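You operate a simulated robot arm through the tools that you are given. There is no shell and no other tool.

You are at the controls of a simulated robot arm. One attempt, no reset.

Task
Seal the sleeve of print P-62 at the heat the chart gives, and switch the sealer off.
Fine: hold the bar down till the lamp turns green; no scorch; put the print back where it lay; seal no other; leave the heat dial set.

The check looks at the end state, three seconds after you hand in, the way a careful person would. Anything else that was tipped, shoved, dropped, spilled or broken makes it a failure. Lids that push on must go on centred and level and be pressed home; caps that screw on are set level and turned clockwise until they are tight.

Robot
A 7-joint arm with a fingered hand, fixed in place. Base frame: the origin is at the foot of the arm, x ahead of it, y to its left, z up. Lengths are in m, angles in degrees, forces in N, time in s.
With the tool pointing down near the work surface it reaches from about 0.1 to 0.62 m from the base axis. Its first joint turns from -115.0 to 115.0 degrees. Payload 3.1 kg.
Tool frame: the origin (TCP) lies between the finger pads and is the grasp point; the fingertips stand 0.022 m ahead of it; z points along the fingers, y is the line along which they close. Largest opening 0.112 m; the body of the gripper starts 0.06 m behind the TCP. The gripper is a hand of 3 fingers: y runs from the thumb to the fingers, the wrist lies at [0, 0, -0.218] in the tool frame, and closing takes about 1.5 s.
Orientation is that of the tool frame in the base frame, as a unit quaternion [w, x, y, z]. With the fingers straight down and closing along the base's y, the tool's x points along the base's -x, its y along +y and its z along -z.

Tools
- The arm moves only by the tool jog_arm. Its argument "plan" is text: rows parted by semicolons, each of 7 numbers parted by spaces: the shift along the tool's x, y, z in units of 100 mm (1.0 is 100 mm), then the turn, a rotation vector about the tool's x, y, z in units of 120 degrees (1.0 is 120 degrees), then the gripper command, from -1 (shut) to 1 (fully open), values between in proportion. In form: x y z wx wy wz claw; .... A call has 1 to 20 rows; each row is the pose to reach, as a shift and turn from the pose commanded when the call began, along the tool's axes at that moment. A call with a number of a shift or a turn outside -1 to 1 is refused whole. Each row takes 0.2 s and may step no farther than 0.05 m and 8.6 degrees from the row before; otherwise, or with a gripper value out of range, the whole call is refused. Where a pose cannot be reached the arm comes as near as it can. A force on the tool above 40 N (or 10 N above the force at the start of the call, whichever is more), or a blocked arm, ends the call early, and 0.2 s more pass. Each finger travels about 0.108 m/s and halts on what it meets, pressing with about 28 N; the grip force reading is that of the motor and also rises with nothing between the fingers. The clock runs only during rows and for 0.2 s after the last one: add rows that repeat a pose to give the fingers time. The reply holds the time, the measured pose of the TCP, the force on the tool along the base axes, the opening and the grip force, in the units named above and with some noise, with the torque about the TCP (base axes, N m) and any sound that the robot's microphone picked up, and new pictures: "pictures" is both (left out), scene, wrist or none.
- Cameras (640 x 400 px; columns grow to the right, rows downward): "scene" is fixed at [0.4002, -0.6496, 1.3801]; the picture's right is [0.79, 0.61, 0.00], its down [0.46, -0.60, -0.66] and it looks along [-0.40, 0.52, -0.75] (base axes); focal length 326 px, centre (320, 200). "wrist" rides on the gripper at [0.066, 0.003, -0.081] in the tool frame; the picture's right is [-0.05, 1.00, 0.00], its down [-0.77, -0.04, -0.64] and it looks along [-0.63, -0.03, 0.77] (tool axes); focal length 275 px, centre (320, 200). There is no depth. A picture from a camera that has moved, and an enlarged one, comes with that camera's place and axes in the base frame and with its lens.
- slide_trunk(by): slides the trunk up (or, below 0, down) by that many m; the arm rides with it, the base frame stays. It gives what a move gives, with no picture.
- preshape(shape): the hand has 3 fingers and takes this shape, open, in about a second: jaw (thumb against the fingers, like two jaws); tri (thumb and two fingers); tip (a fingertip pinch); poke (one finger out to press); point (the index stretched); flat (the hand flat); cup (the hand cupped); fist (a fist). The gripper value then closes the fingers along that shape, each until it touches; the sizes above hold for jaw. It gives what a move gives, with no picture.
- close_up(camera, box): a new picture of the part [left, top, right, bottom] of that camera's present view, enlarged. No time passes.
- sign_off(): hands the job in; it is judged then, once.

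Nothing tells you positions but the pictures and the camera data. Unless the task says otherwise, let go and move clear before handing in.

The tools are called after ">>>" by a JSON object that holds its "method" and its "body". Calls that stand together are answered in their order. jog_arm: Moves the arm, as the interface text tells. Its arguments: {"type":"object","properties":{"plan":{"type":"string"},"pictures":{"type":"string","enum":["both","scene","wrist","none"]}},"required":["plan"]} The other tools are called the same way: slide_trunk (by) slides the trunk up or down; preshape (shape) gives the hand a shape; close_up (camera, box) takes an enlarged picture of a part of a camera's view; sign_off () hands the job in.

At the start:

```text
t: 0.0
position: [0.1792, -0.375, 1.0762]
tcp_rot: [0.001, 0.001, 1.0, 0.0]
contact_force: [0.2, -1.2, -0.4]
torque: [0.03, 0.0, 0.02]
opening: 0.1118
finger_force: 0.0
shape: jaw
trunk travel left (down, up): [-0.825, 0.165]
```

scene: 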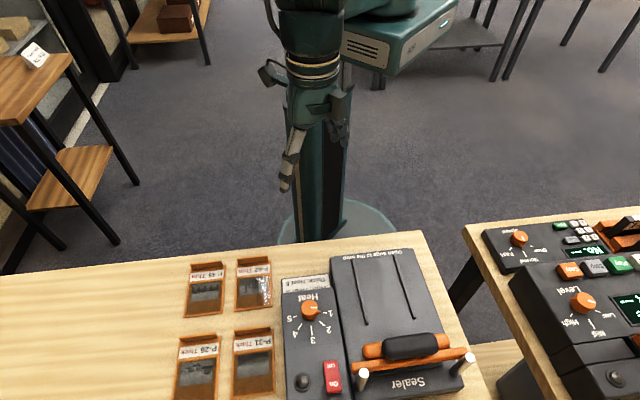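
wrist: 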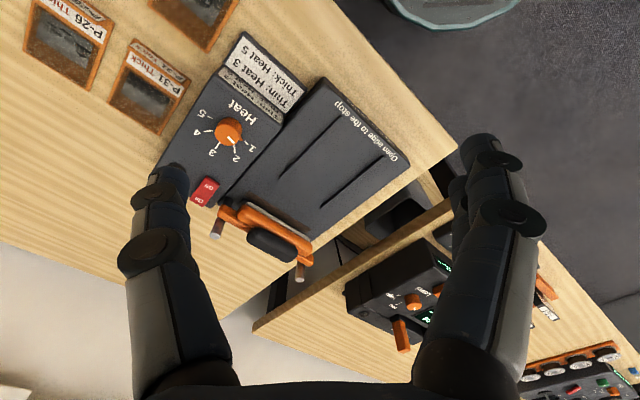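

I see a bench with a sealer (heat dial, on/off switch, bar with handle) and four sleeved prints, plus a second bench with other devices. I'll enlarge the views first to read the labels and chart.

>>> {"method": "close_up", "body": {"camera": "scene", "box": [160, 230, 320, 400]}}

>>> {"method": "close_up", "body": {"camera": "scene", "box": [270, 230, 490, 400]}}

>>> {"method": "close_up", "body": {"camera": "wrist", "box": [0, 0, 240, 150]}}

>>> {"method": "close_up", "body": {"camera": "wrist", "box": [150, 20, 420, 280]}}

>>> {"method": "close_up", "body": {"camera": "scene", "box": [470, 200, 640, 400]}}

>>> {"method": "close_up", "body": {"camera": "scene", "box": [0, 0, 220, 140]}}

```text
2.35 times, centred on (240, 315) of scene
camera zoom: at [0.4002, -0.6496, 1.3801], right [0.79, 0.61, 0.0], down [0.46, -0.6, -0.66], along [-0.4, 0.52, -0.75], focal length 767 px, centre (508, -71)
```

zoom: 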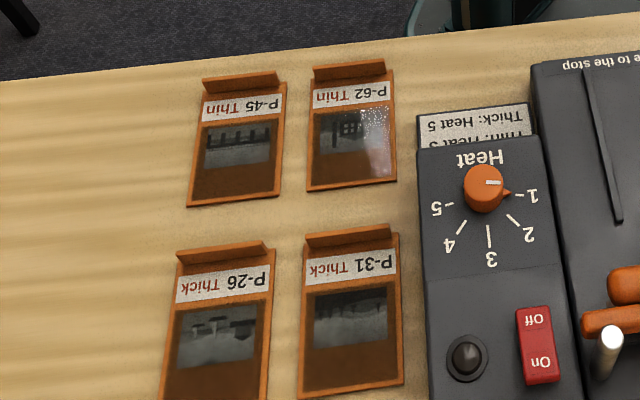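

```text
2.35 times, centred on (380, 315) of scene
camera zoom: at [0.4002, -0.6496, 1.3801], right [0.79, 0.61, 0.0], down [0.46, -0.6, -0.66], along [-0.4, 0.52, -0.75], focal length 767 px, centre (179, -71)
```

zoom: 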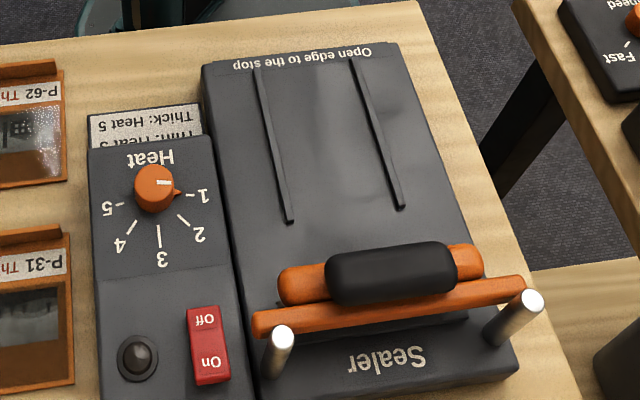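

```text
2.67 times, centred on (120, 75) of wrist
camera zoom: at [0.1128, -0.3719, 1.1568], right [0.05, 1.0, 0.0], down [0.77, -0.04, 0.64], along [0.64, -0.03, -0.77], focal length 734 px, centre (853, 533)
```

zoom: 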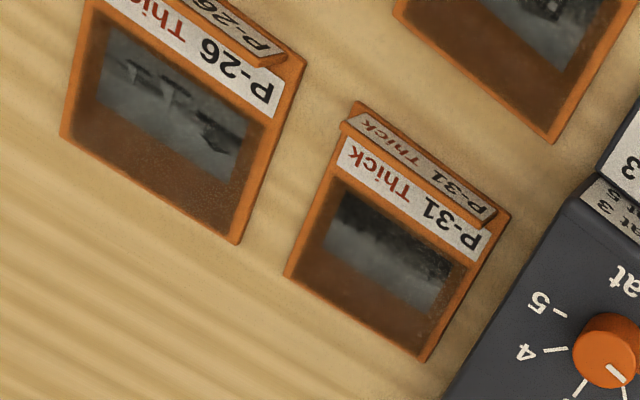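

```text
1.54 times, centred on (285, 150) of wrist
camera zoom: at [0.1128, -0.3719, 1.1568], right [0.05, 1.0, 0.0], down [0.77, -0.04, 0.64], along [0.64, -0.03, -0.77], focal length 424 px, centre (374, 277)
```

zoom: 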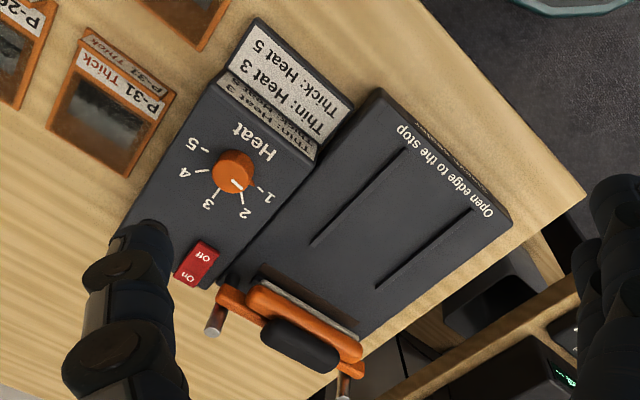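

```text
2.00 times, centred on (555, 300) of scene
camera zoom: at [0.4002, -0.6496, 1.3801], right [0.79, 0.61, 0.0], down [0.46, -0.6, -0.66], along [-0.4, 0.52, -0.75], focal length 652 px, centre (-150, 0)
```

zoom: 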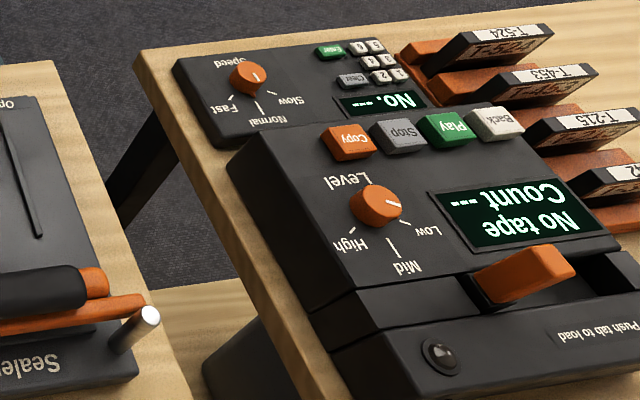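

```text
2.86 times, centred on (110, 70) of scene
camera zoom: at [0.4002, -0.6496, 1.3801], right [0.79, 0.61, 0.0], down [0.46, -0.6, -0.66], along [-0.4, 0.52, -0.75], focal length 931 px, centre (920, 571)
```

zoom: 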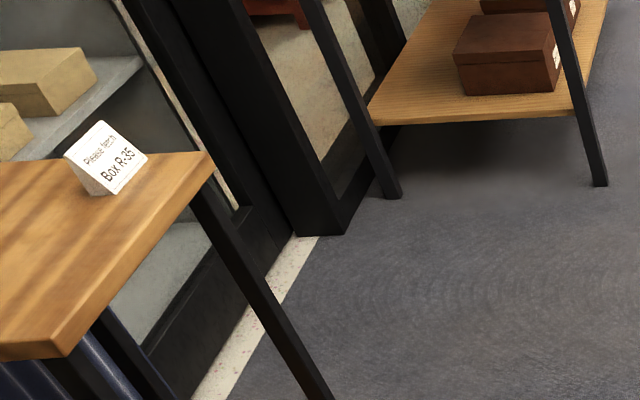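

P-62 is marked Thin, and the chart gives Thin: Heat 3. The dial is on 1. By triangulation the dial is near (0.254, -0.488, 0.85), the bench top is at z≈0.79, and the bench is turned 45° to the base. Next I lower the trunk a little and turn the tool to face the bench for a better look.

>>> {"method": "slide_trunk", "body": {"by": -0.1}}

>>> {"method": "jog_arm", "body": {"plan": "0.04 -0.1 0 0 0 0.0625 1; 0.08 -0.2 0 0 0 0.125 1; 0.12 -0.3 0 0 0 0.1875 1; 0.16 -0.4 0 0 0 0.25 1; 0.2 -0.5 0 0 0 0.3125 1; 0.24 -0.63 0 0 0 0.375 1; 0.24 -0.63 0 0 0 0.375 1", "pictures": "both"}}

```text
t: 1.3
position: [0.1796, -0.3744, 0.9771]
tcp_rot: [0.002, 0.0, 1.0, 0.0]
contact_force: [-0.3, 0.0, -0.3]
torque: [0.01, 0.02, 0.01]
opening: 0.1118
finger_force: 0.0
shape: jaw
trunk travel left (down, up): [-0.725, 0.265]
```

```text
t: 2.9
position: [0.1556, -0.4387, 0.9769]
tcp_rot: [0.0, 0.384, 0.923, 0.002]
contact_force: [-0.2, 0.4, -0.3]
torque: [0.01, 0.0, 0.0]
opening: 0.112
finger_force: 0.1
shape: jaw
trunk travel left (down, up): [-0.725, 0.265]
camera wrist: at [0.1106, -0.3893, 1.0571], right [0.74, 0.67, 0.0], down [0.52, -0.57, 0.64], along [0.43, -0.47, -0.77], focal length 275 px, centre (320, 200)
```

scene: 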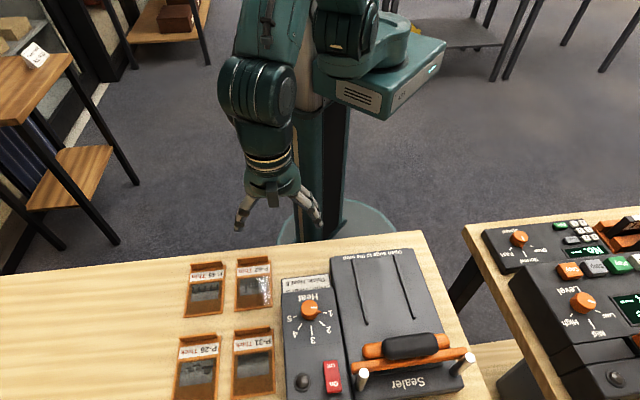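
wrist: 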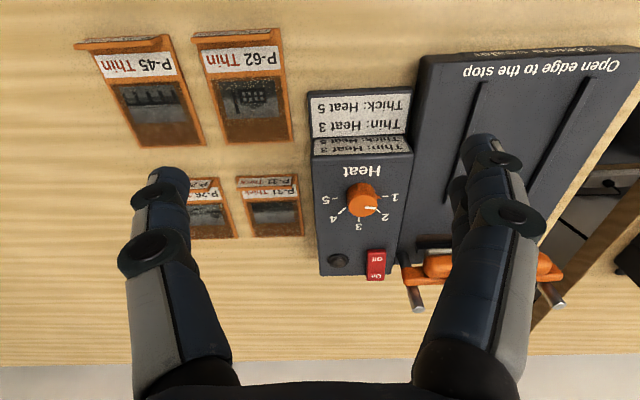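

The dial reads 1, and the wrist camera now has a good view from the robot's side. I'll enlarge it for measurements.

>>> {"method": "close_up", "body": {"camera": "wrist", "box": [300, 80, 460, 290]}}

>>> {"method": "close_up", "body": {"camera": "wrist", "box": [70, 20, 310, 170]}}

>>> {"method": "close_up", "body": {"camera": "wrist", "box": [380, 30, 640, 320]}}

```text
1.90 times, centred on (380, 185) of wrist
camera zoom: at [0.1106, -0.3893, 1.0571], right [0.74, 0.67, 0.0], down [0.52, -0.57, 0.64], along [0.43, -0.47, -0.77], focal length 524 px, centre (206, 229)
```

zoom: 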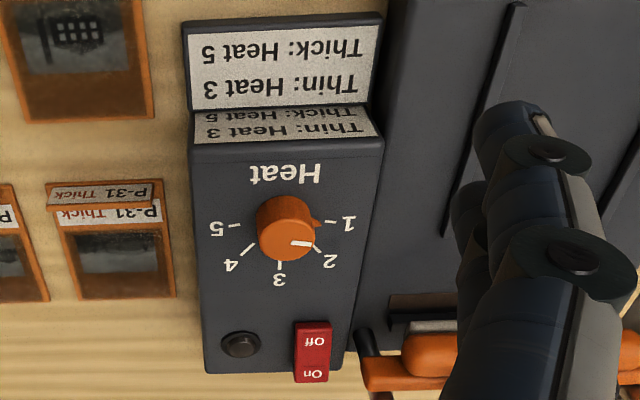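

```text
2.67 times, centred on (190, 95) of wrist
camera zoom: at [0.1106, -0.3893, 1.0571], right [0.74, 0.67, 0.0], down [0.52, -0.57, 0.64], along [0.43, -0.47, -0.77], focal length 734 px, centre (667, 480)
```

zoom: 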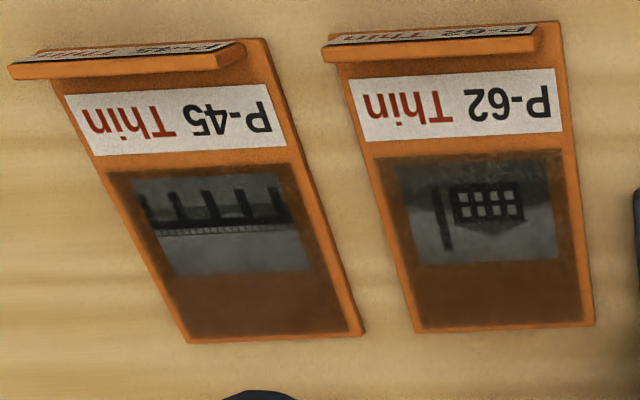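

```text
1.38 times, centred on (510, 175) of wrist
camera zoom: at [0.1106, -0.3893, 1.0571], right [0.74, 0.67, 0.0], down [0.52, -0.57, 0.64], along [0.43, -0.47, -0.77], focal length 380 px, centre (58, 234)
```

zoom: 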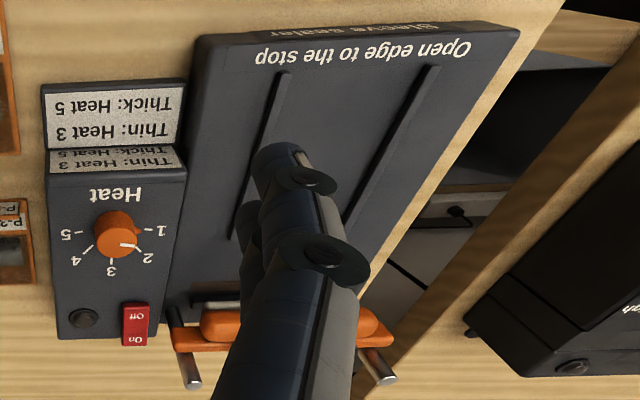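

Measured so far in bench axes (a = left along the bench, b = outward from the robot):

| Item | a (m) | b (m) | z (m) |
|---|---|---|---|
| Dial | -0.1645 | 0.530 | 0.840 (panel top) |
| Switch | -0.142 | 0.629 | about 0.85 |
| Lamp | -0.187 | 0.627 | about 0.845 |
| P-62 | -0.301 to -0.231 | 0.386 to 0.488 | about 0.797 |
| Handle | -0.031 | 0.613 | 0.894 |

Next I hover over the dial with the grip axis across the pointer, so I can turn it 90° clockwise to 3.

>>> {"method": "jog_arm", "body": {"plan": "-0.08 0.03 0 0 0 -0.068 0.5; -0.16 0.06 0 0 0 -0.136 0.3; -0.24 0.09 0 0 0 -0.204 0.2; -0.32 0.12 0 0 0 -0.272 0.1; -0.4 0.16 0 0 0 -0.34 0.1; -0.5 0.2 0 0 0 -0.408 0.1; -0.6 0.24 0 0 0 -0.476 0.1; -0.7 0.28 0 0 0 -0.544 0.1; -0.8 0.31 0 0 0 -0.612 0.1; -0.9 0.34 0 0 0 -0.68 0.1; -0.98 0.356 0 0 0 -0.75 0.1; -0.98 0.356 0 0 0 -0.75 0.1", "pictures": "both"}}

```text
t: 5.5
position: [0.2308, -0.4699, 0.9765]
tcp_rot: [0.001, -0.222, 0.975, -0.001]
contact_force: [0.6, -0.4, -0.6]
torque: [0.03, 0.02, 0.0]
opening: 0.062
finger_force: 0.1
shape: jaw
out of reach, approached as far as the arm can: row 9, 10, 11, 12
trunk travel left (down, up): [-0.725, 0.265]
camera wrist: at [0.1703, -0.4969, 1.0567], right [-0.39, 0.92, 0.0], down [0.71, 0.3, 0.64], along [0.58, 0.25, -0.77], focal length 275 px, centre (320, 200)
```

scene: 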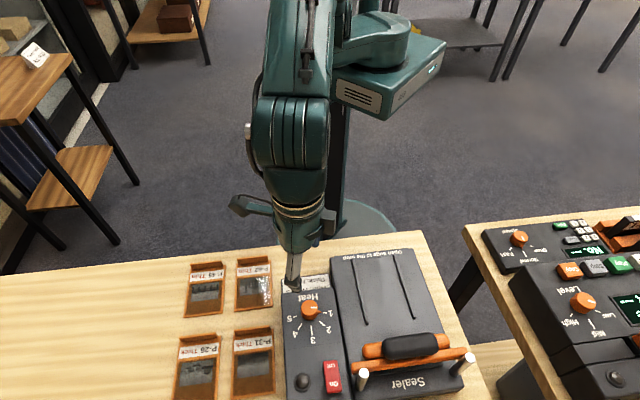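
wrist: 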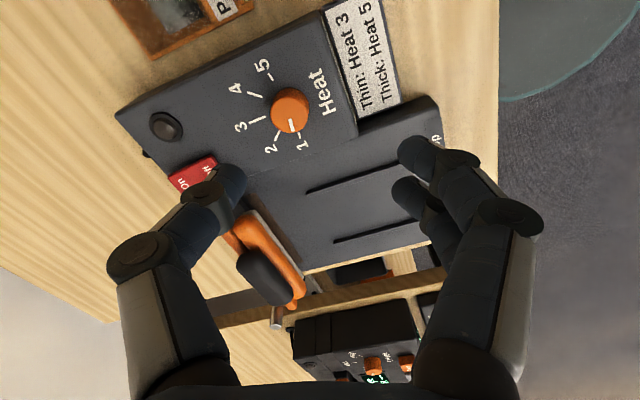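

The arm reached its limit at about 115° of hand yaw. I'll issue a null move to see which pose the next call starts from.

>>> {"method": "jog_arm", "body": {"plan": "0 0 0 0 0 0 0.1", "pictures": "none"}}

```text
t: 5.9
position: [0.2319, -0.4704, 0.9777]
tcp_rot: [0.0, -0.222, 0.975, 0.0]
contact_force: [0.0, -0.5, 0.4]
torque: [-0.03, 0.0, 0.04]
opening: 0.0622
finger_force: 0.1
shape: jaw
trunk travel left (down, up): [-0.725, 0.265]
```

Each call starts from the pose actually reached, which is good. I'll move over the dial at yaw 110°, which leaves room to turn clockwise to 20°.

>>> {"method": "jog_arm", "body": {"plan": "-0.075 -0.152 0 0 0 0.024 0.1; -0.151 -0.304 0 0 0 0.047 0.1; -0.151 -0.304 0 0 0 0.047 0.1", "pictures": "both"}}

```text
t: 6.7
position: [0.256, -0.4921, 0.9784]
tcp_rot: [0.0, -0.174, 0.985, 0.0]
contact_force: [0.8, -0.1, 0.7]
torque: [0.0, -0.01, -0.02]
opening: 0.0621
finger_force: 0.1
shape: jaw
trunk travel left (down, up): [-0.725, 0.265]
camera wrist: at [0.1937, -0.5123, 1.0577], right [-0.3, 0.95, 0.0], down [0.74, 0.23, 0.64], along [0.61, 0.19, -0.77], focal length 275 px, centre (320, 200)
```

scene: 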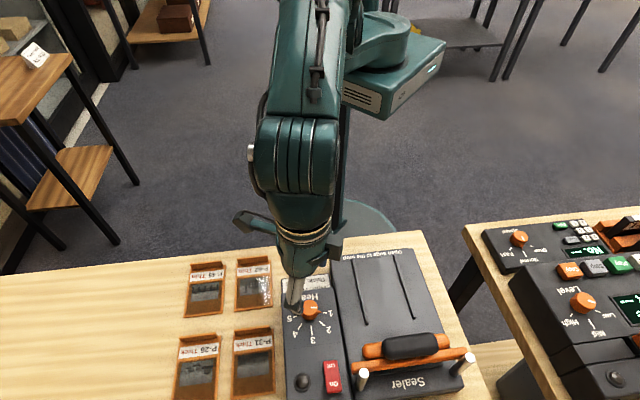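
wrist: 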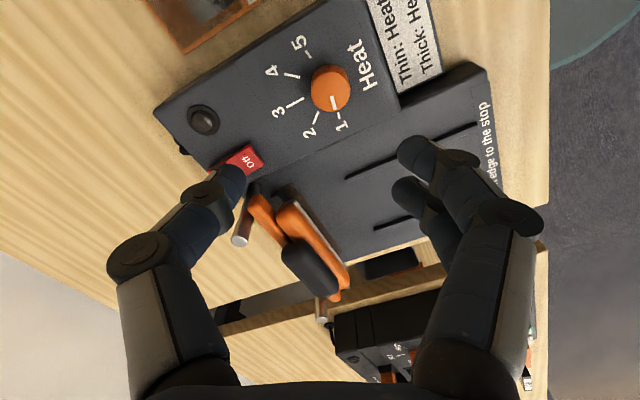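

>>> {"method": "close_up", "body": {"camera": "wrist", "box": [250, 20, 410, 120]}}

```text
4.00 times, centred on (330, 70) of wrist
camera zoom: at [0.1937, -0.5123, 1.0577], right [-0.3, 0.95, 0.0], down [0.74, 0.23, 0.64], along [0.61, 0.19, -0.77], focal length 1101 px, centre (280, 720)
```

zoom: 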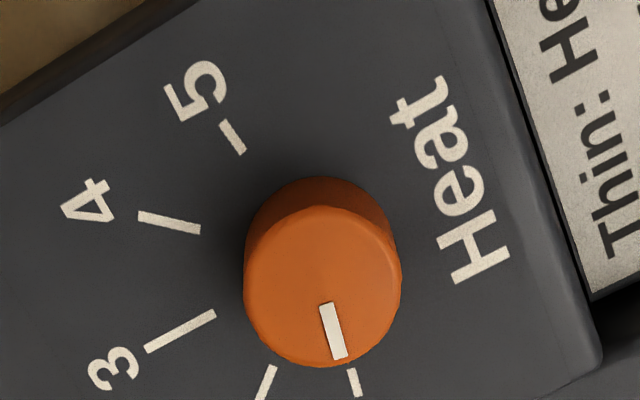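

This closer view puts the knob about 5–7 mm off in the hand's y. I'll shift most of that, lower the trunk and look again.

>>> {"method": "jog_arm", "body": {"plan": "0 0.055 0 0 0 0 0.1", "pictures": "none"}}

>>> {"method": "slide_trunk", "body": {"by": -0.075}}

>>> {"method": "jog_arm", "body": {"plan": "0 0 0 0 0 0 0.1", "pictures": "both"}}

>>> {"method": "close_up", "body": {"camera": "wrist", "box": [220, 60, 460, 210]}}

>>> {"method": "close_up", "body": {"camera": "scene", "box": [260, 250, 360, 350]}}

```text
t: 7.1
position: [0.2555, -0.4871, 0.9778]
tcp_rot: [0.0, -0.174, 0.985, 0.0]
contact_force: [0.4, -0.6, 0.7]
torque: [0.01, 0.01, 0.03]
opening: 0.062
finger_force: 0.1
shape: jaw
trunk travel left (down, up): [-0.725, 0.265]
```

```text
t: 8.2
position: [0.2553, -0.486, 0.9025]
tcp_rot: [0.0, -0.175, 0.985, 0.0]
contact_force: [1.1, -0.3, 0.5]
torque: [0.04, 0.01, 0.0]
opening: 0.0622
finger_force: 0.0
shape: jaw
trunk travel left (down, up): [-0.65, 0.34]
```

```text
t: 8.7
position: [0.2548, -0.4859, 0.9023]
tcp_rot: [0.001, -0.175, 0.985, 0.001]
contact_force: [-0.6, 0.2, 0.3]
torque: [-0.01, 0.02, 0.01]
opening: 0.062
finger_force: 0.1
shape: jaw
trunk travel left (down, up): [-0.65, 0.34]
camera wrist: at [0.1925, -0.5068, 0.9821], right [-0.3, 0.95, 0.0], down [0.74, 0.23, 0.64], along [0.61, 0.19, -0.77], focal length 275 px, centre (320, 200)
```

scene: 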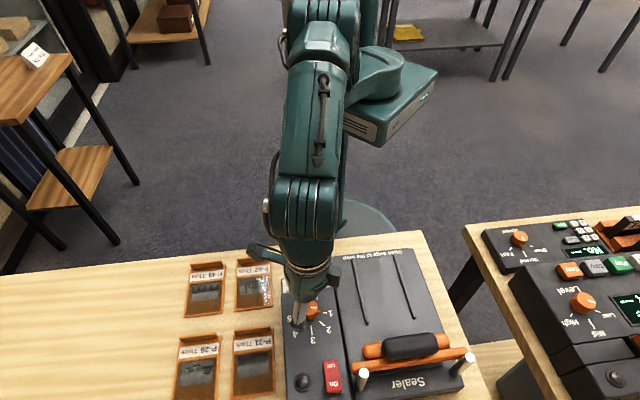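
wrist: 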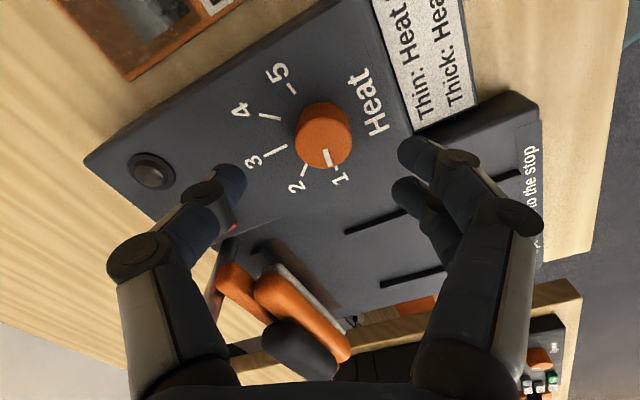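

```text
2.67 times, centred on (340, 135) of wrist
camera zoom: at [0.1925, -0.5068, 0.9821], right [-0.3, 0.95, 0.0], down [0.74, 0.23, 0.64], along [0.61, 0.19, -0.77], focal length 734 px, centre (267, 373)
```

zoom: 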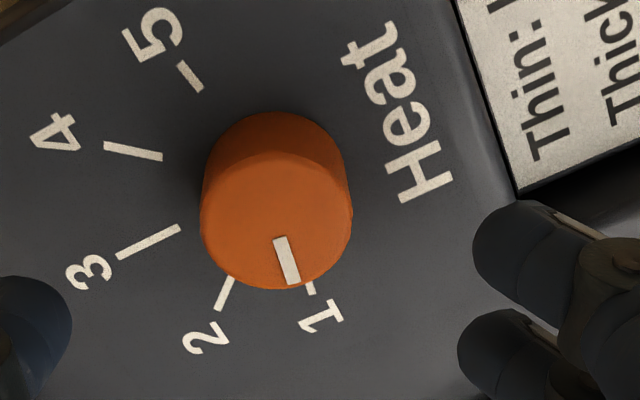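

```text
4.00 times, centred on (310, 300) of scene
camera zoom: at [0.4002, -0.6496, 1.3801], right [0.79, 0.61, 0.0], down [0.46, -0.6, -0.66], along [-0.4, 0.52, -0.75], focal length 1304 px, centre (360, -200)
```

zoom: 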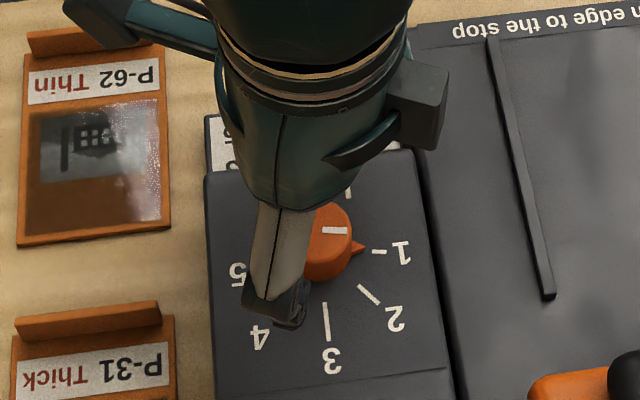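

The knob is now centred to within about 2 mm. I'll descend onto it and close.

>>> {"method": "jog_arm", "body": {"plan": "0 0.015 0.1 0 0 0 0.1; 0 0.015 0.2 0 0 0 0.1; 0 0.015 0.28 0 0 0 0.1; 0 0.015 0.34 0 0 0 0.1; 0 0.015 0.34 0 0 0 0.1", "pictures": "both"}}

>>> {"method": "close_up", "body": {"camera": "wrist", "box": [160, 80, 480, 280]}}

>>> {"method": "close_up", "body": {"camera": "scene", "box": [260, 250, 360, 350]}}

```text
t: 9.8
position: [0.2555, -0.4861, 0.8689]
tcp_rot: [0.0, -0.173, 0.985, 0.0]
contact_force: [-0.3, 0.4, -0.1]
torque: [-0.04, 0.02, 0.02]
opening: 0.062
finger_force: 0.0
shape: jaw
trunk travel left (down, up): [-0.65, 0.34]
camera wrist: at [0.1917, -0.5058, 0.9483], right [-0.3, 0.95, 0.0], down [0.74, 0.23, 0.64], along [0.61, 0.19, -0.77], focal length 275 px, centre (320, 200)
```

scene: 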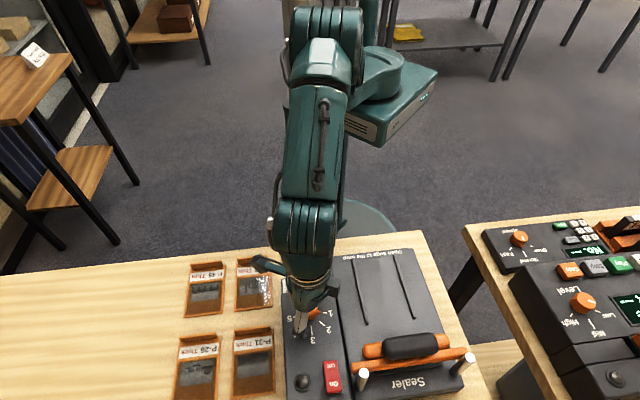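
wrist: 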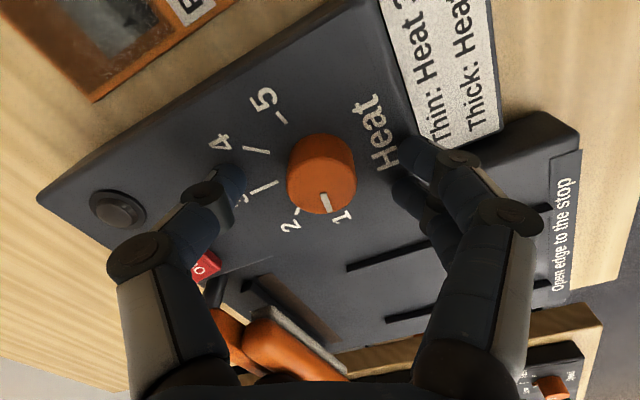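

```text
2.00 times, centred on (320, 180) of wrist
camera zoom: at [0.1917, -0.5058, 0.9483], right [-0.3, 0.95, 0.0], down [0.74, 0.23, 0.64], along [0.61, 0.19, -0.77], focal length 551 px, centre (320, 240)
```

zoom: 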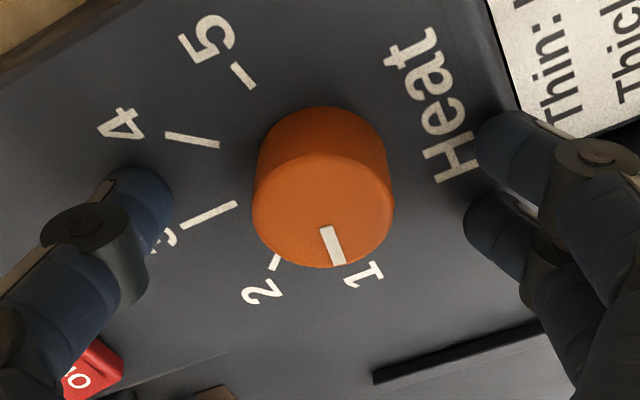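

```text
4.00 times, centred on (310, 300) of scene
camera zoom: at [0.4002, -0.6496, 1.3801], right [0.79, 0.61, 0.0], down [0.46, -0.6, -0.66], along [-0.4, 0.52, -0.75], focal length 1304 px, centre (360, -200)
```

zoom: 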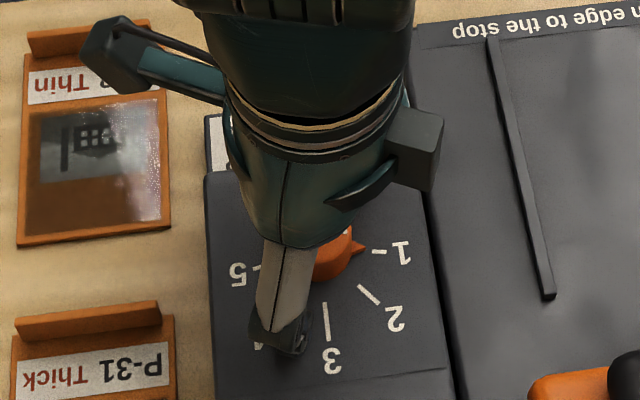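

The fingers straddle the knob well, so I'll close on it.

>>> {"method": "jog_arm", "body": {"plan": "0 0 0 0 0 0 -0.2; 0 0 0 0 0 0 -0.5; 0 0 0 0 0 0 -0.8; 0 0 0 0 0 0 -0.8", "pictures": "wrist"}}

>>> {"method": "close_up", "body": {"camera": "wrist", "box": [200, 80, 440, 230]}}

```text
t: 10.8
position: [0.2562, -0.4852, 0.8675]
tcp_rot: [0.001, -0.175, 0.985, -0.001]
contact_force: [1.6, 0.9, -1.1]
torque: [0.02, -0.01, 0.02]
opening: 0.0182
finger_force: 28.0
shape: jaw
trunk travel left (down, up): [-0.65, 0.34]
camera wrist: at [0.1925, -0.5058, 0.9482], right [-0.3, 0.95, 0.0], down [0.74, 0.23, 0.64], along [0.61, 0.19, -0.77], focal length 275 px, centre (320, 200)
```

wrist: 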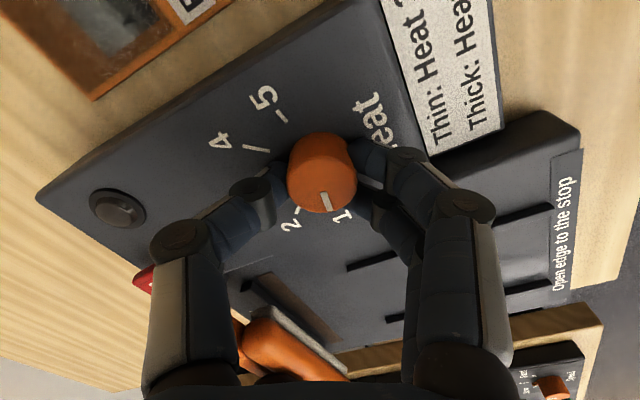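

```text
2.67 times, centred on (320, 155) of wrist
camera zoom: at [0.1925, -0.5058, 0.9482], right [-0.3, 0.95, 0.0], down [0.74, 0.23, 0.64], along [0.61, 0.19, -0.77], focal length 734 px, centre (320, 320)
```

zoom: 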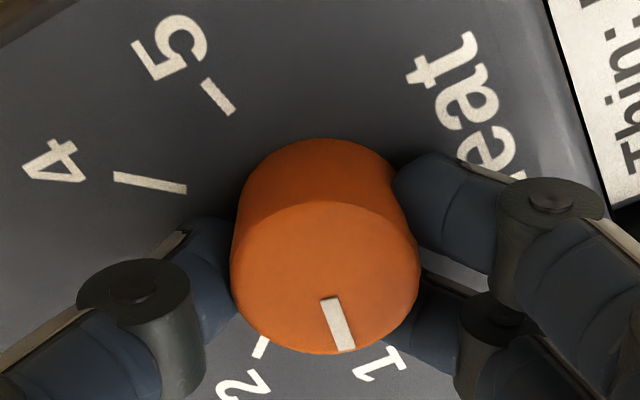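

The knob is gripped. I'll turn 45° clockwise and check for slip.

>>> {"method": "jog_arm", "body": {"plan": "0 0 0 0 0 0.0625 -0.8; 0 0 0 0 0 0.125 -0.8; 0 0 0 0 0 0.1875 -0.8; 0 0 0 0 0 0.25 -0.8; 0 0 0 0 0 0.3125 -0.8; 0 0 0 0 0 0.375 -0.8; 0 0 0 0 0 0.375 -0.8", "pictures": "wrist"}}

>>> {"method": "close_up", "body": {"camera": "wrist", "box": [200, 80, 440, 230]}}

```text
t: 12.4
position: [0.2552, -0.4873, 0.8675]
tcp_rot: [0.0, 0.218, 0.976, 0.0]
contact_force: [3.1, -10.7, 4.7]
torque: [-0.18, 0.0, 0.06]
opening: 0.0179
finger_force: 27.8
shape: jaw
trunk travel left (down, up): [-0.65, 0.34]
camera wrist: at [0.1966, -0.4563, 0.9478], right [0.47, 0.89, 0.0], down [0.68, -0.36, 0.64], along [0.56, -0.3, -0.77], focal length 275 px, centre (320, 200)
```

wrist: 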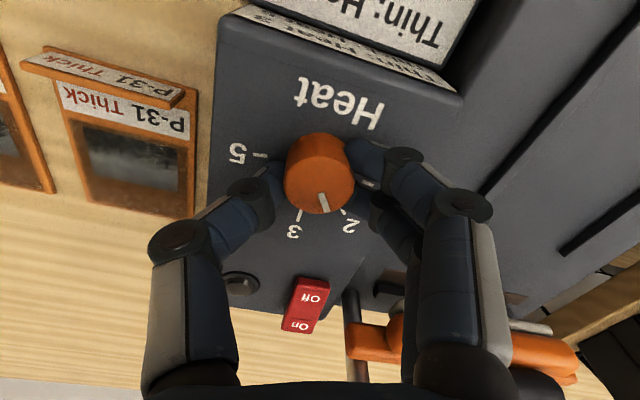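

```text
2.67 times, centred on (320, 155) of wrist
camera zoom: at [0.1966, -0.4563, 0.9478], right [0.47, 0.89, 0.0], down [0.68, -0.36, 0.64], along [0.56, -0.3, -0.77], focal length 734 px, centre (320, 320)
```

zoom: 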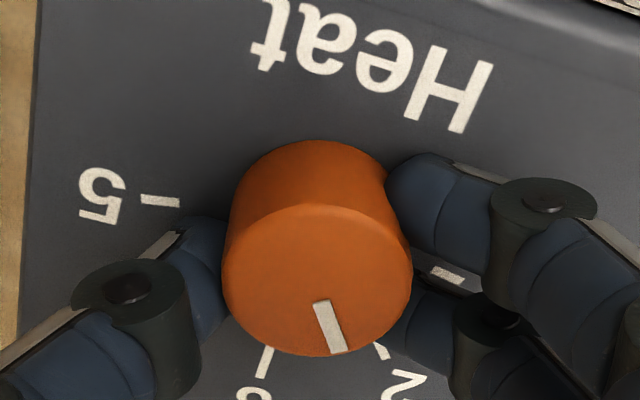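

There is no visible slip and the knob now points at 2. I'll turn another 45° to 3.

>>> {"method": "jog_arm", "body": {"plan": "0 -0.005 0 0 0 0.0625 -0.8; 0 -0.01 0 0 0 0.125 -0.8; 0 -0.01 0 0 0 0.1875 -0.8; 0 -0.01 0 0 0 0.25 -0.8; 0 -0.01 0 0 0 0.3125 -0.8; 0 -0.01 0 0 0 0.375 -0.8; 0 -0.01 0 0 0 0.375 -0.8", "pictures": "both"}}

>>> {"method": "close_up", "body": {"camera": "wrist", "box": [200, 80, 440, 230]}}

>>> {"method": "close_up", "body": {"camera": "scene", "box": [260, 250, 360, 350]}}

```text
t: 14.1
position: [0.254, -0.4882, 0.8679]
tcp_rot: [0.001, 0.574, 0.819, 0.001]
contact_force: [-4.9, -16.9, 6.4]
torque: [-0.3, 0.1, 0.07]
opening: 0.0184
finger_force: 28.5
shape: jaw
trunk travel left (down, up): [-0.65, 0.34]
camera wrist: at [0.2343, -0.4252, 0.9478], right [0.95, 0.3, 0.0], down [0.23, -0.74, 0.64], along [0.19, -0.61, -0.77], focal length 275 px, centre (320, 200)
```

scene: 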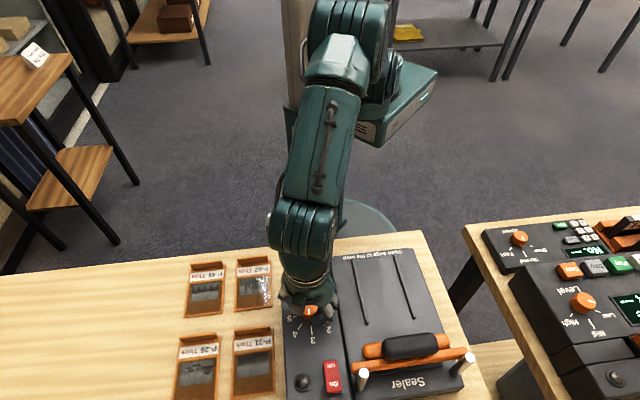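
wrist: 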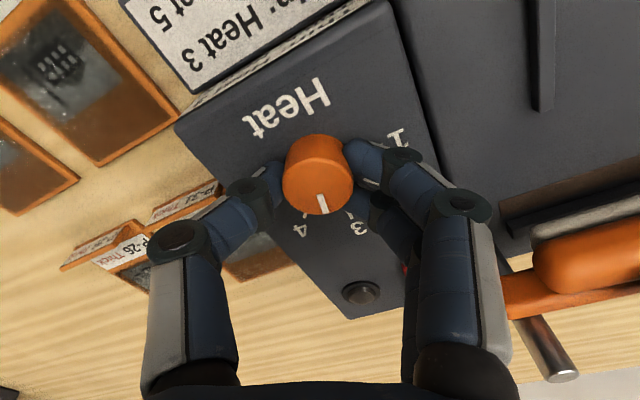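

```text
2.67 times, centred on (320, 155) of wrist
camera zoom: at [0.2343, -0.4252, 0.9478], right [0.95, 0.3, 0.0], down [0.23, -0.74, 0.64], along [0.19, -0.61, -0.77], focal length 734 px, centre (320, 320)
```

zoom: 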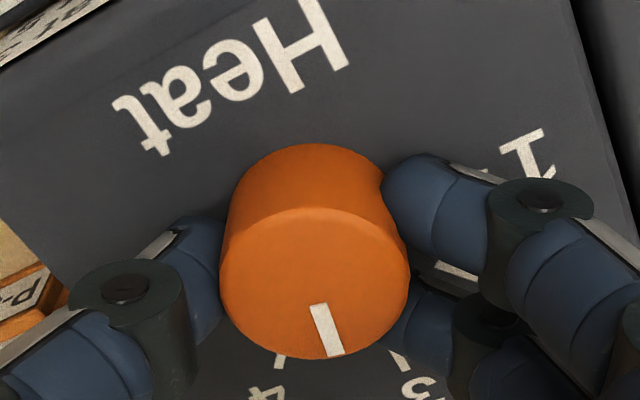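

```text
4.00 times, centred on (310, 300) of scene
camera zoom: at [0.4002, -0.6496, 1.3801], right [0.79, 0.61, 0.0], down [0.46, -0.6, -0.66], along [-0.4, 0.52, -0.75], focal length 1304 px, centre (360, -200)
```

zoom: 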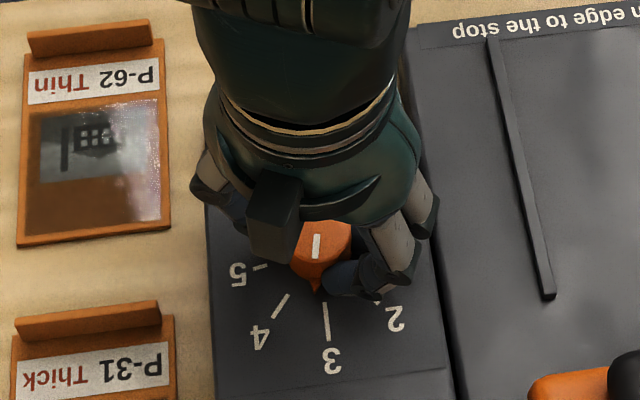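

The pointer is at about 3. I'll release and raise to inspect it.

>>> {"method": "jog_arm", "body": {"plan": "0 0 0 0 0 0 -0.4; 0 0 0 0 0 0 0; 0 0 0 0 0 0 0.15; 0 0 -0.15 0 0 0 0.15; 0 0 -0.4 0 0 0 0.15; 0 0 -0.7 0 0 0 0.15; 0 0 -0.7 0 0 0 0.15", "pictures": "both"}}

>>> {"method": "close_up", "body": {"camera": "wrist", "box": [220, 50, 420, 200]}}

>>> {"method": "close_up", "body": {"camera": "scene", "box": [260, 250, 360, 350]}}

```text
t: 15.7
position: [0.2553, -0.4859, 0.9395]
tcp_rot: [0.0, 0.573, 0.82, 0.0]
contact_force: [0.0, -0.1, 0.8]
torque: [-0.03, 0.0, 0.03]
opening: 0.0641
finger_force: 0.1
shape: jaw
trunk travel left (down, up): [-0.65, 0.34]
camera wrist: at [0.2351, -0.4236, 1.0198], right [0.95, 0.3, 0.0], down [0.23, -0.74, 0.64], along [0.19, -0.61, -0.77], focal length 275 px, centre (320, 200)
```

scene: 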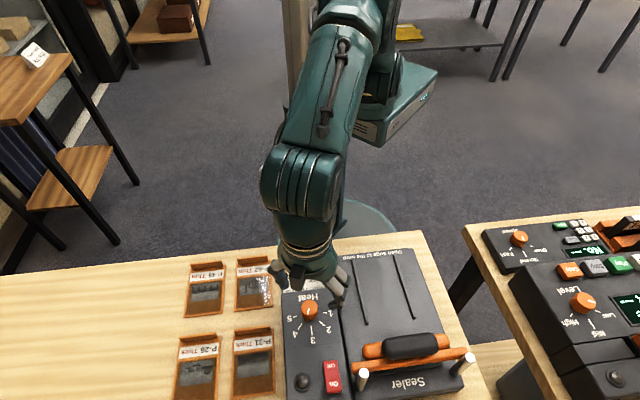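
wrist: 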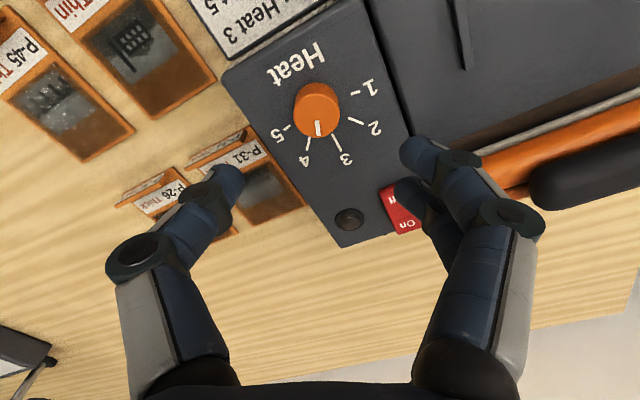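

```text
2.67 times, centred on (320, 125) of wrist
camera zoom: at [0.2351, -0.4236, 1.0198], right [0.95, 0.3, 0.0], down [0.23, -0.74, 0.64], along [0.19, -0.61, -0.77], focal length 734 px, centre (320, 400)
```

zoom: 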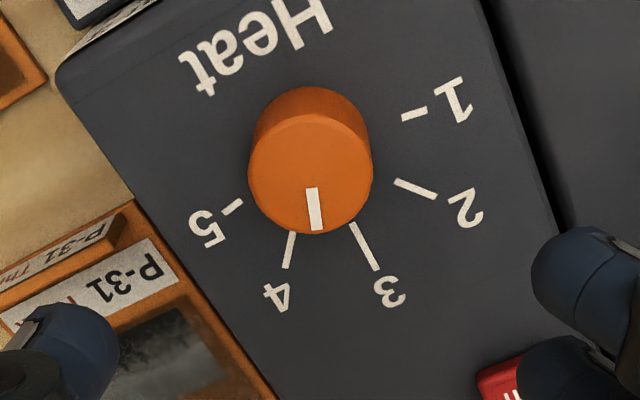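

```text
4.00 times, centred on (310, 300) of scene
camera zoom: at [0.4002, -0.6496, 1.3801], right [0.79, 0.61, 0.0], down [0.46, -0.6, -0.66], along [-0.4, 0.52, -0.75], focal length 1304 px, centre (360, -200)
```

zoom: 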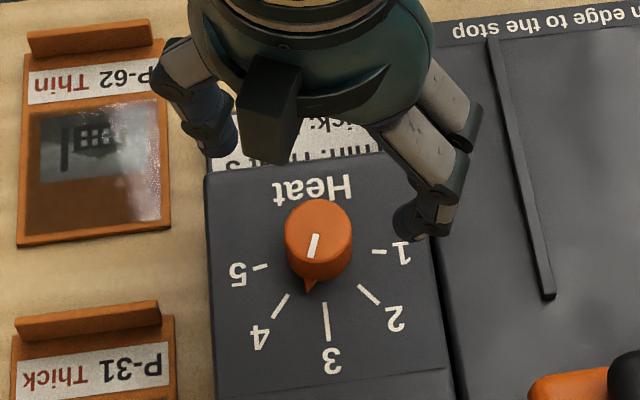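

On release the knob dragged about 20° past 3. I'll re-centre on it (about 3 mm), regrip and turn back about 20°.

>>> {"method": "jog_arm", "body": {"plan": "-0.025 -0.019 0.2 0 0 0 0.15; -0.025 -0.019 0.45 0 0 0 0.15; -0.025 -0.019 0.71 0 0 0 0.15; -0.025 -0.019 0.71 0 0 0 0.15; -0.025 -0.019 0.71 0 0 0 -0.2; -0.025 -0.019 0.71 0 0 0 -0.5; -0.025 -0.019 0.71 0 0 0 -0.8; -0.025 -0.019 0.71 0 0 0 -0.8", "pictures": "both"}}

>>> {"method": "close_up", "body": {"camera": "scene", "box": [260, 250, 360, 350]}}

>>> {"method": "close_up", "body": {"camera": "wrist", "box": [200, 80, 440, 230]}}

```text
t: 17.4
position: [0.2532, -0.4895, 0.8681]
tcp_rot: [0.0, 0.573, 0.819, 0.0]
contact_force: [-0.8, -0.9, 0.5]
torque: [-0.03, 0.11, -0.04]
opening: 0.019
finger_force: 28.1
shape: jaw
trunk travel left (down, up): [-0.65, 0.34]
camera wrist: at [0.2341, -0.4262, 0.9472], right [0.95, 0.3, 0.0], down [0.23, -0.74, 0.64], along [0.19, -0.61, -0.77], focal length 275 px, centre (320, 200)
```

scene: 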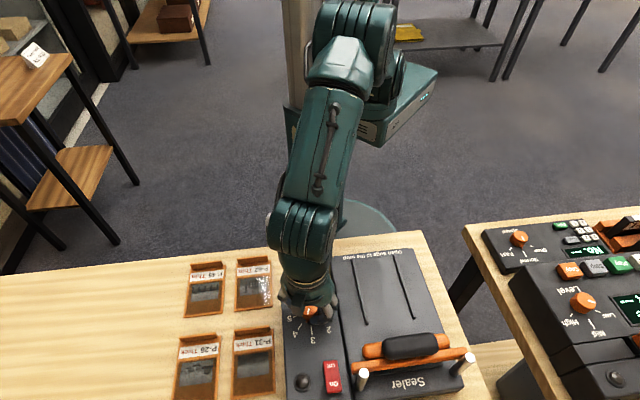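
wrist: 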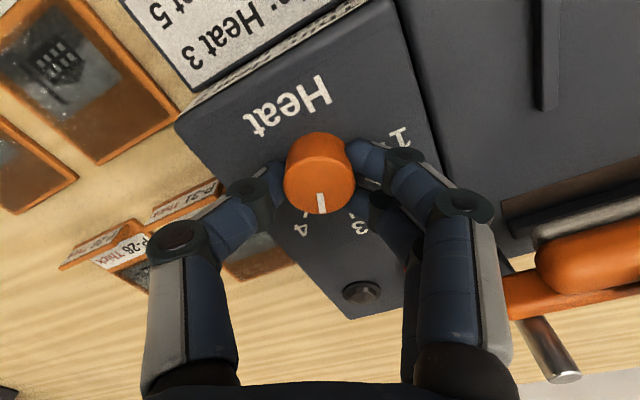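

```text
4.00 times, centred on (310, 300) of scene
camera zoom: at [0.4002, -0.6496, 1.3801], right [0.79, 0.61, 0.0], down [0.46, -0.6, -0.66], along [-0.4, 0.52, -0.75], focal length 1304 px, centre (360, -200)
```

zoom: 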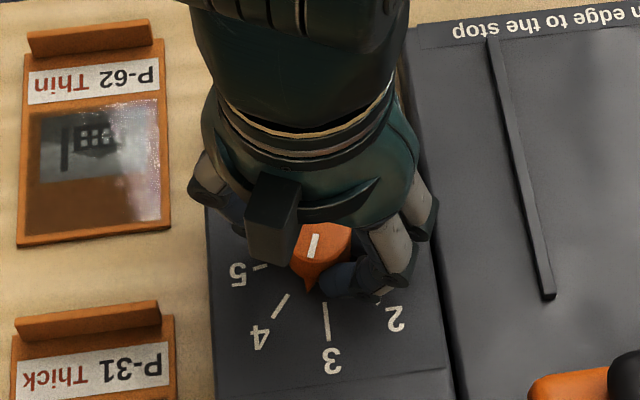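

```text
2.67 times, centred on (320, 155) of wrist
camera zoom: at [0.2341, -0.4262, 0.9472], right [0.95, 0.3, 0.0], down [0.23, -0.74, 0.64], along [0.19, -0.61, -0.77], focal length 734 px, centre (320, 320)
```

zoom: 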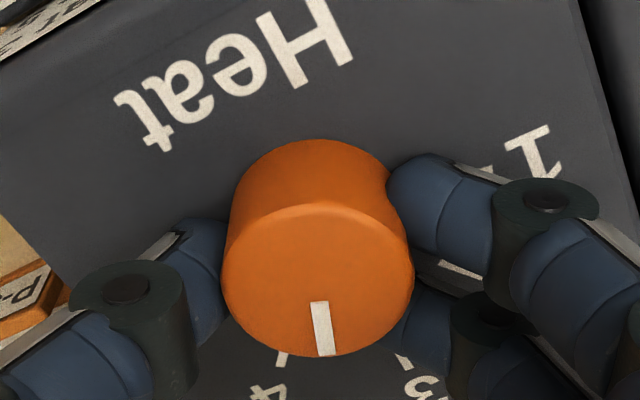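

The grip is centred now, with near-zero side force. From the tick positions the dial steps are about 40°, and the pointer sits about 22° past 3. I'll turn back 22° counter-clockwise.

>>> {"method": "jog_arm", "body": {"plan": "0 0 0 0 0 -0.061 -0.8; 0 0 0 0 0 -0.122 -0.8; 0 0 0 0 0 -0.183 -0.8; 0 0 0 0 0 -0.183 -0.8", "pictures": "both"}}

>>> {"method": "close_up", "body": {"camera": "scene", "box": [260, 250, 360, 350]}}

>>> {"method": "close_up", "body": {"camera": "wrist", "box": [200, 80, 440, 230]}}

```text
t: 18.4
position: [0.2546, -0.4888, 0.8671]
tcp_rot: [0.0, 0.406, 0.914, 0.0]
contact_force: [1.4, 0.9, -0.1]
torque: [0.02, 0.02, -0.05]
opening: 0.0188
finger_force: 28.2
shape: jaw
trunk travel left (down, up): [-0.65, 0.34]
camera wrist: at [0.2127, -0.4377, 0.9472], right [0.77, 0.64, 0.0], down [0.49, -0.6, 0.64], along [0.4, -0.49, -0.77], focal length 275 px, centre (320, 200)
```

scene: 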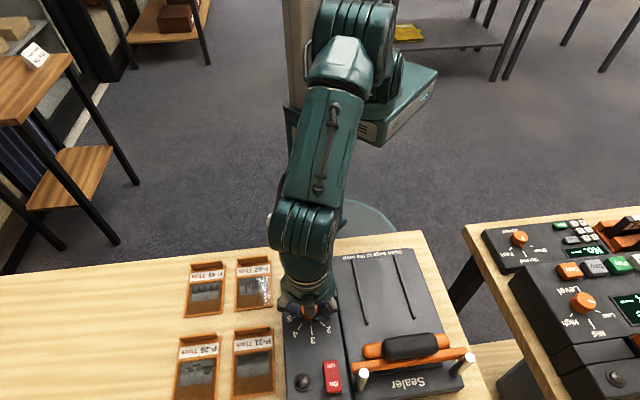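
wrist: 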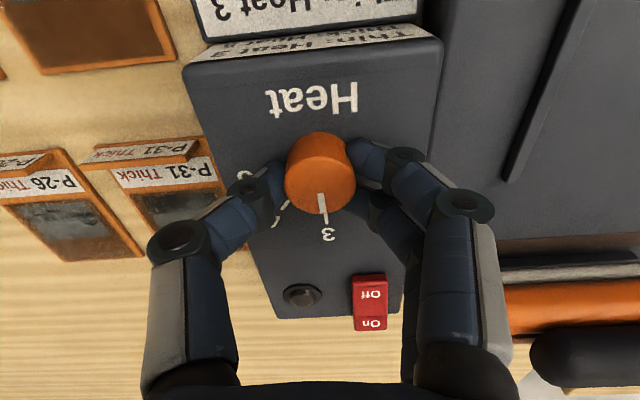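

```text
4.00 times, centred on (310, 300) of scene
camera zoom: at [0.4002, -0.6496, 1.3801], right [0.79, 0.61, 0.0], down [0.46, -0.6, -0.66], along [-0.4, 0.52, -0.75], focal length 1304 px, centre (360, -200)
```

zoom: 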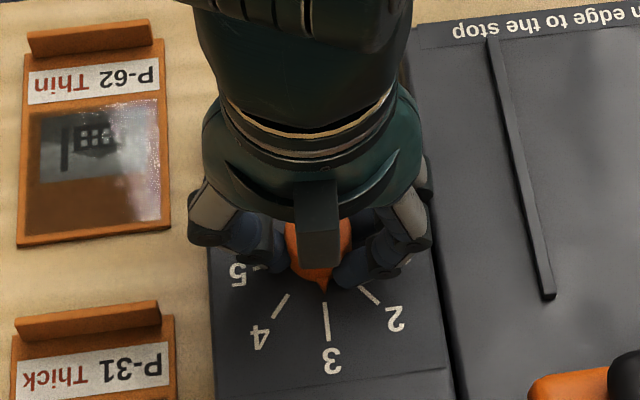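

```text
2.67 times, centred on (320, 155) of wrist
camera zoom: at [0.2127, -0.4377, 0.9472], right [0.77, 0.64, 0.0], down [0.49, -0.6, 0.64], along [0.4, -0.49, -0.77], focal length 734 px, centre (320, 320)
```

zoom: 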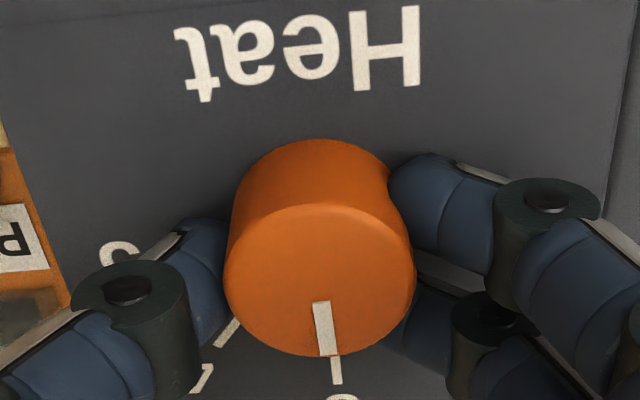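

The pointer nub is lined up with the 3 tick. I'll release gently and check.

>>> {"method": "jog_arm", "body": {"plan": "0 0 0 0 0 0 -0.55; 0 0 0 0 0 0 -0.4; 0 0 0 0 0 0 -0.2; 0 0 0 0 0 0 0.1; 0 0 0 0 0 0 0.1; 0 0 -0.15 0 0 0 0.1; 0 0 -0.4 0 0 0 0.1; 0 0 -0.7 0 0 0 0.1; 0 0 -0.7 0 0 0 0.1", "pictures": "both"}}

>>> {"method": "close_up", "body": {"camera": "scene", "box": [260, 250, 360, 350]}}

>>> {"method": "close_up", "body": {"camera": "wrist", "box": [220, 50, 420, 200]}}

```text
t: 20.4
position: [0.2532, -0.4901, 0.9372]
tcp_rot: [0.0, 0.407, 0.913, 0.0]
contact_force: [0.4, -0.1, -0.1]
torque: [0.01, 0.0, -0.02]
opening: 0.0612
finger_force: 0.1
shape: jaw
trunk travel left (down, up): [-0.65, 0.34]
camera wrist: at [0.2115, -0.4388, 1.0173], right [0.77, 0.63, 0.0], down [0.49, -0.6, 0.64], along [0.4, -0.49, -0.77], focal length 275 px, centre (320, 200)
```

scene: 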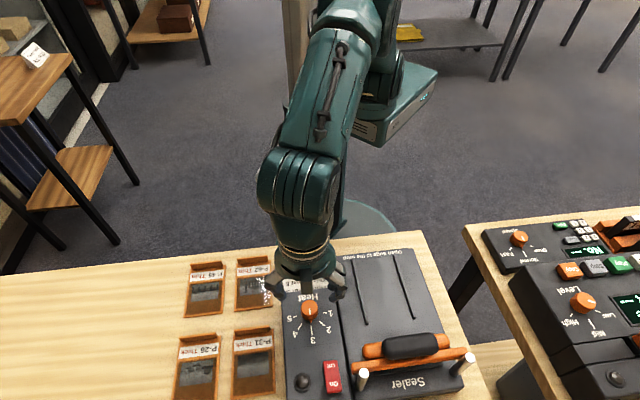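
wrist: 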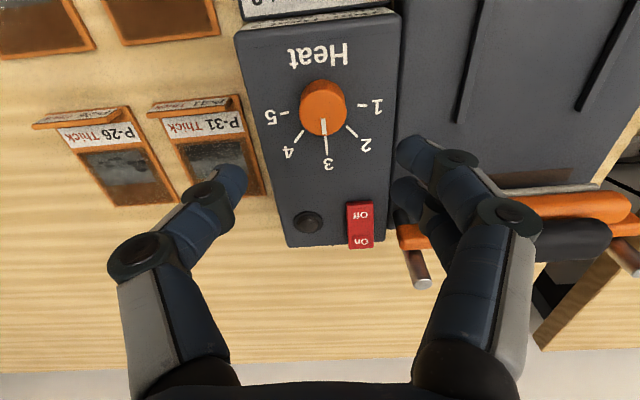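

```text
4.00 times, centred on (310, 300) of scene
camera zoom: at [0.4002, -0.6496, 1.3801], right [0.79, 0.61, 0.0], down [0.46, -0.6, -0.66], along [-0.4, 0.52, -0.75], focal length 1304 px, centre (360, -200)
```

zoom: 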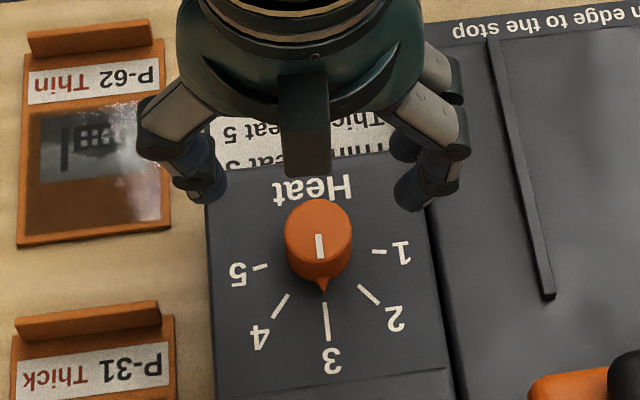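

```text
2.67 times, centred on (320, 125) of wrist
camera zoom: at [0.2115, -0.4388, 1.0173], right [0.77, 0.63, 0.0], down [0.49, -0.6, 0.64], along [0.4, -0.49, -0.77], focal length 734 px, centre (320, 400)
```

zoom: 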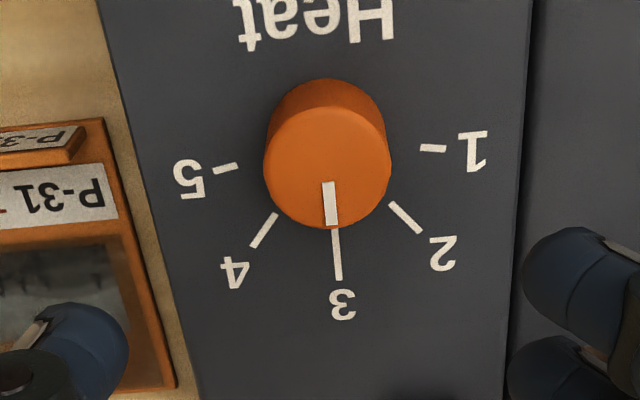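

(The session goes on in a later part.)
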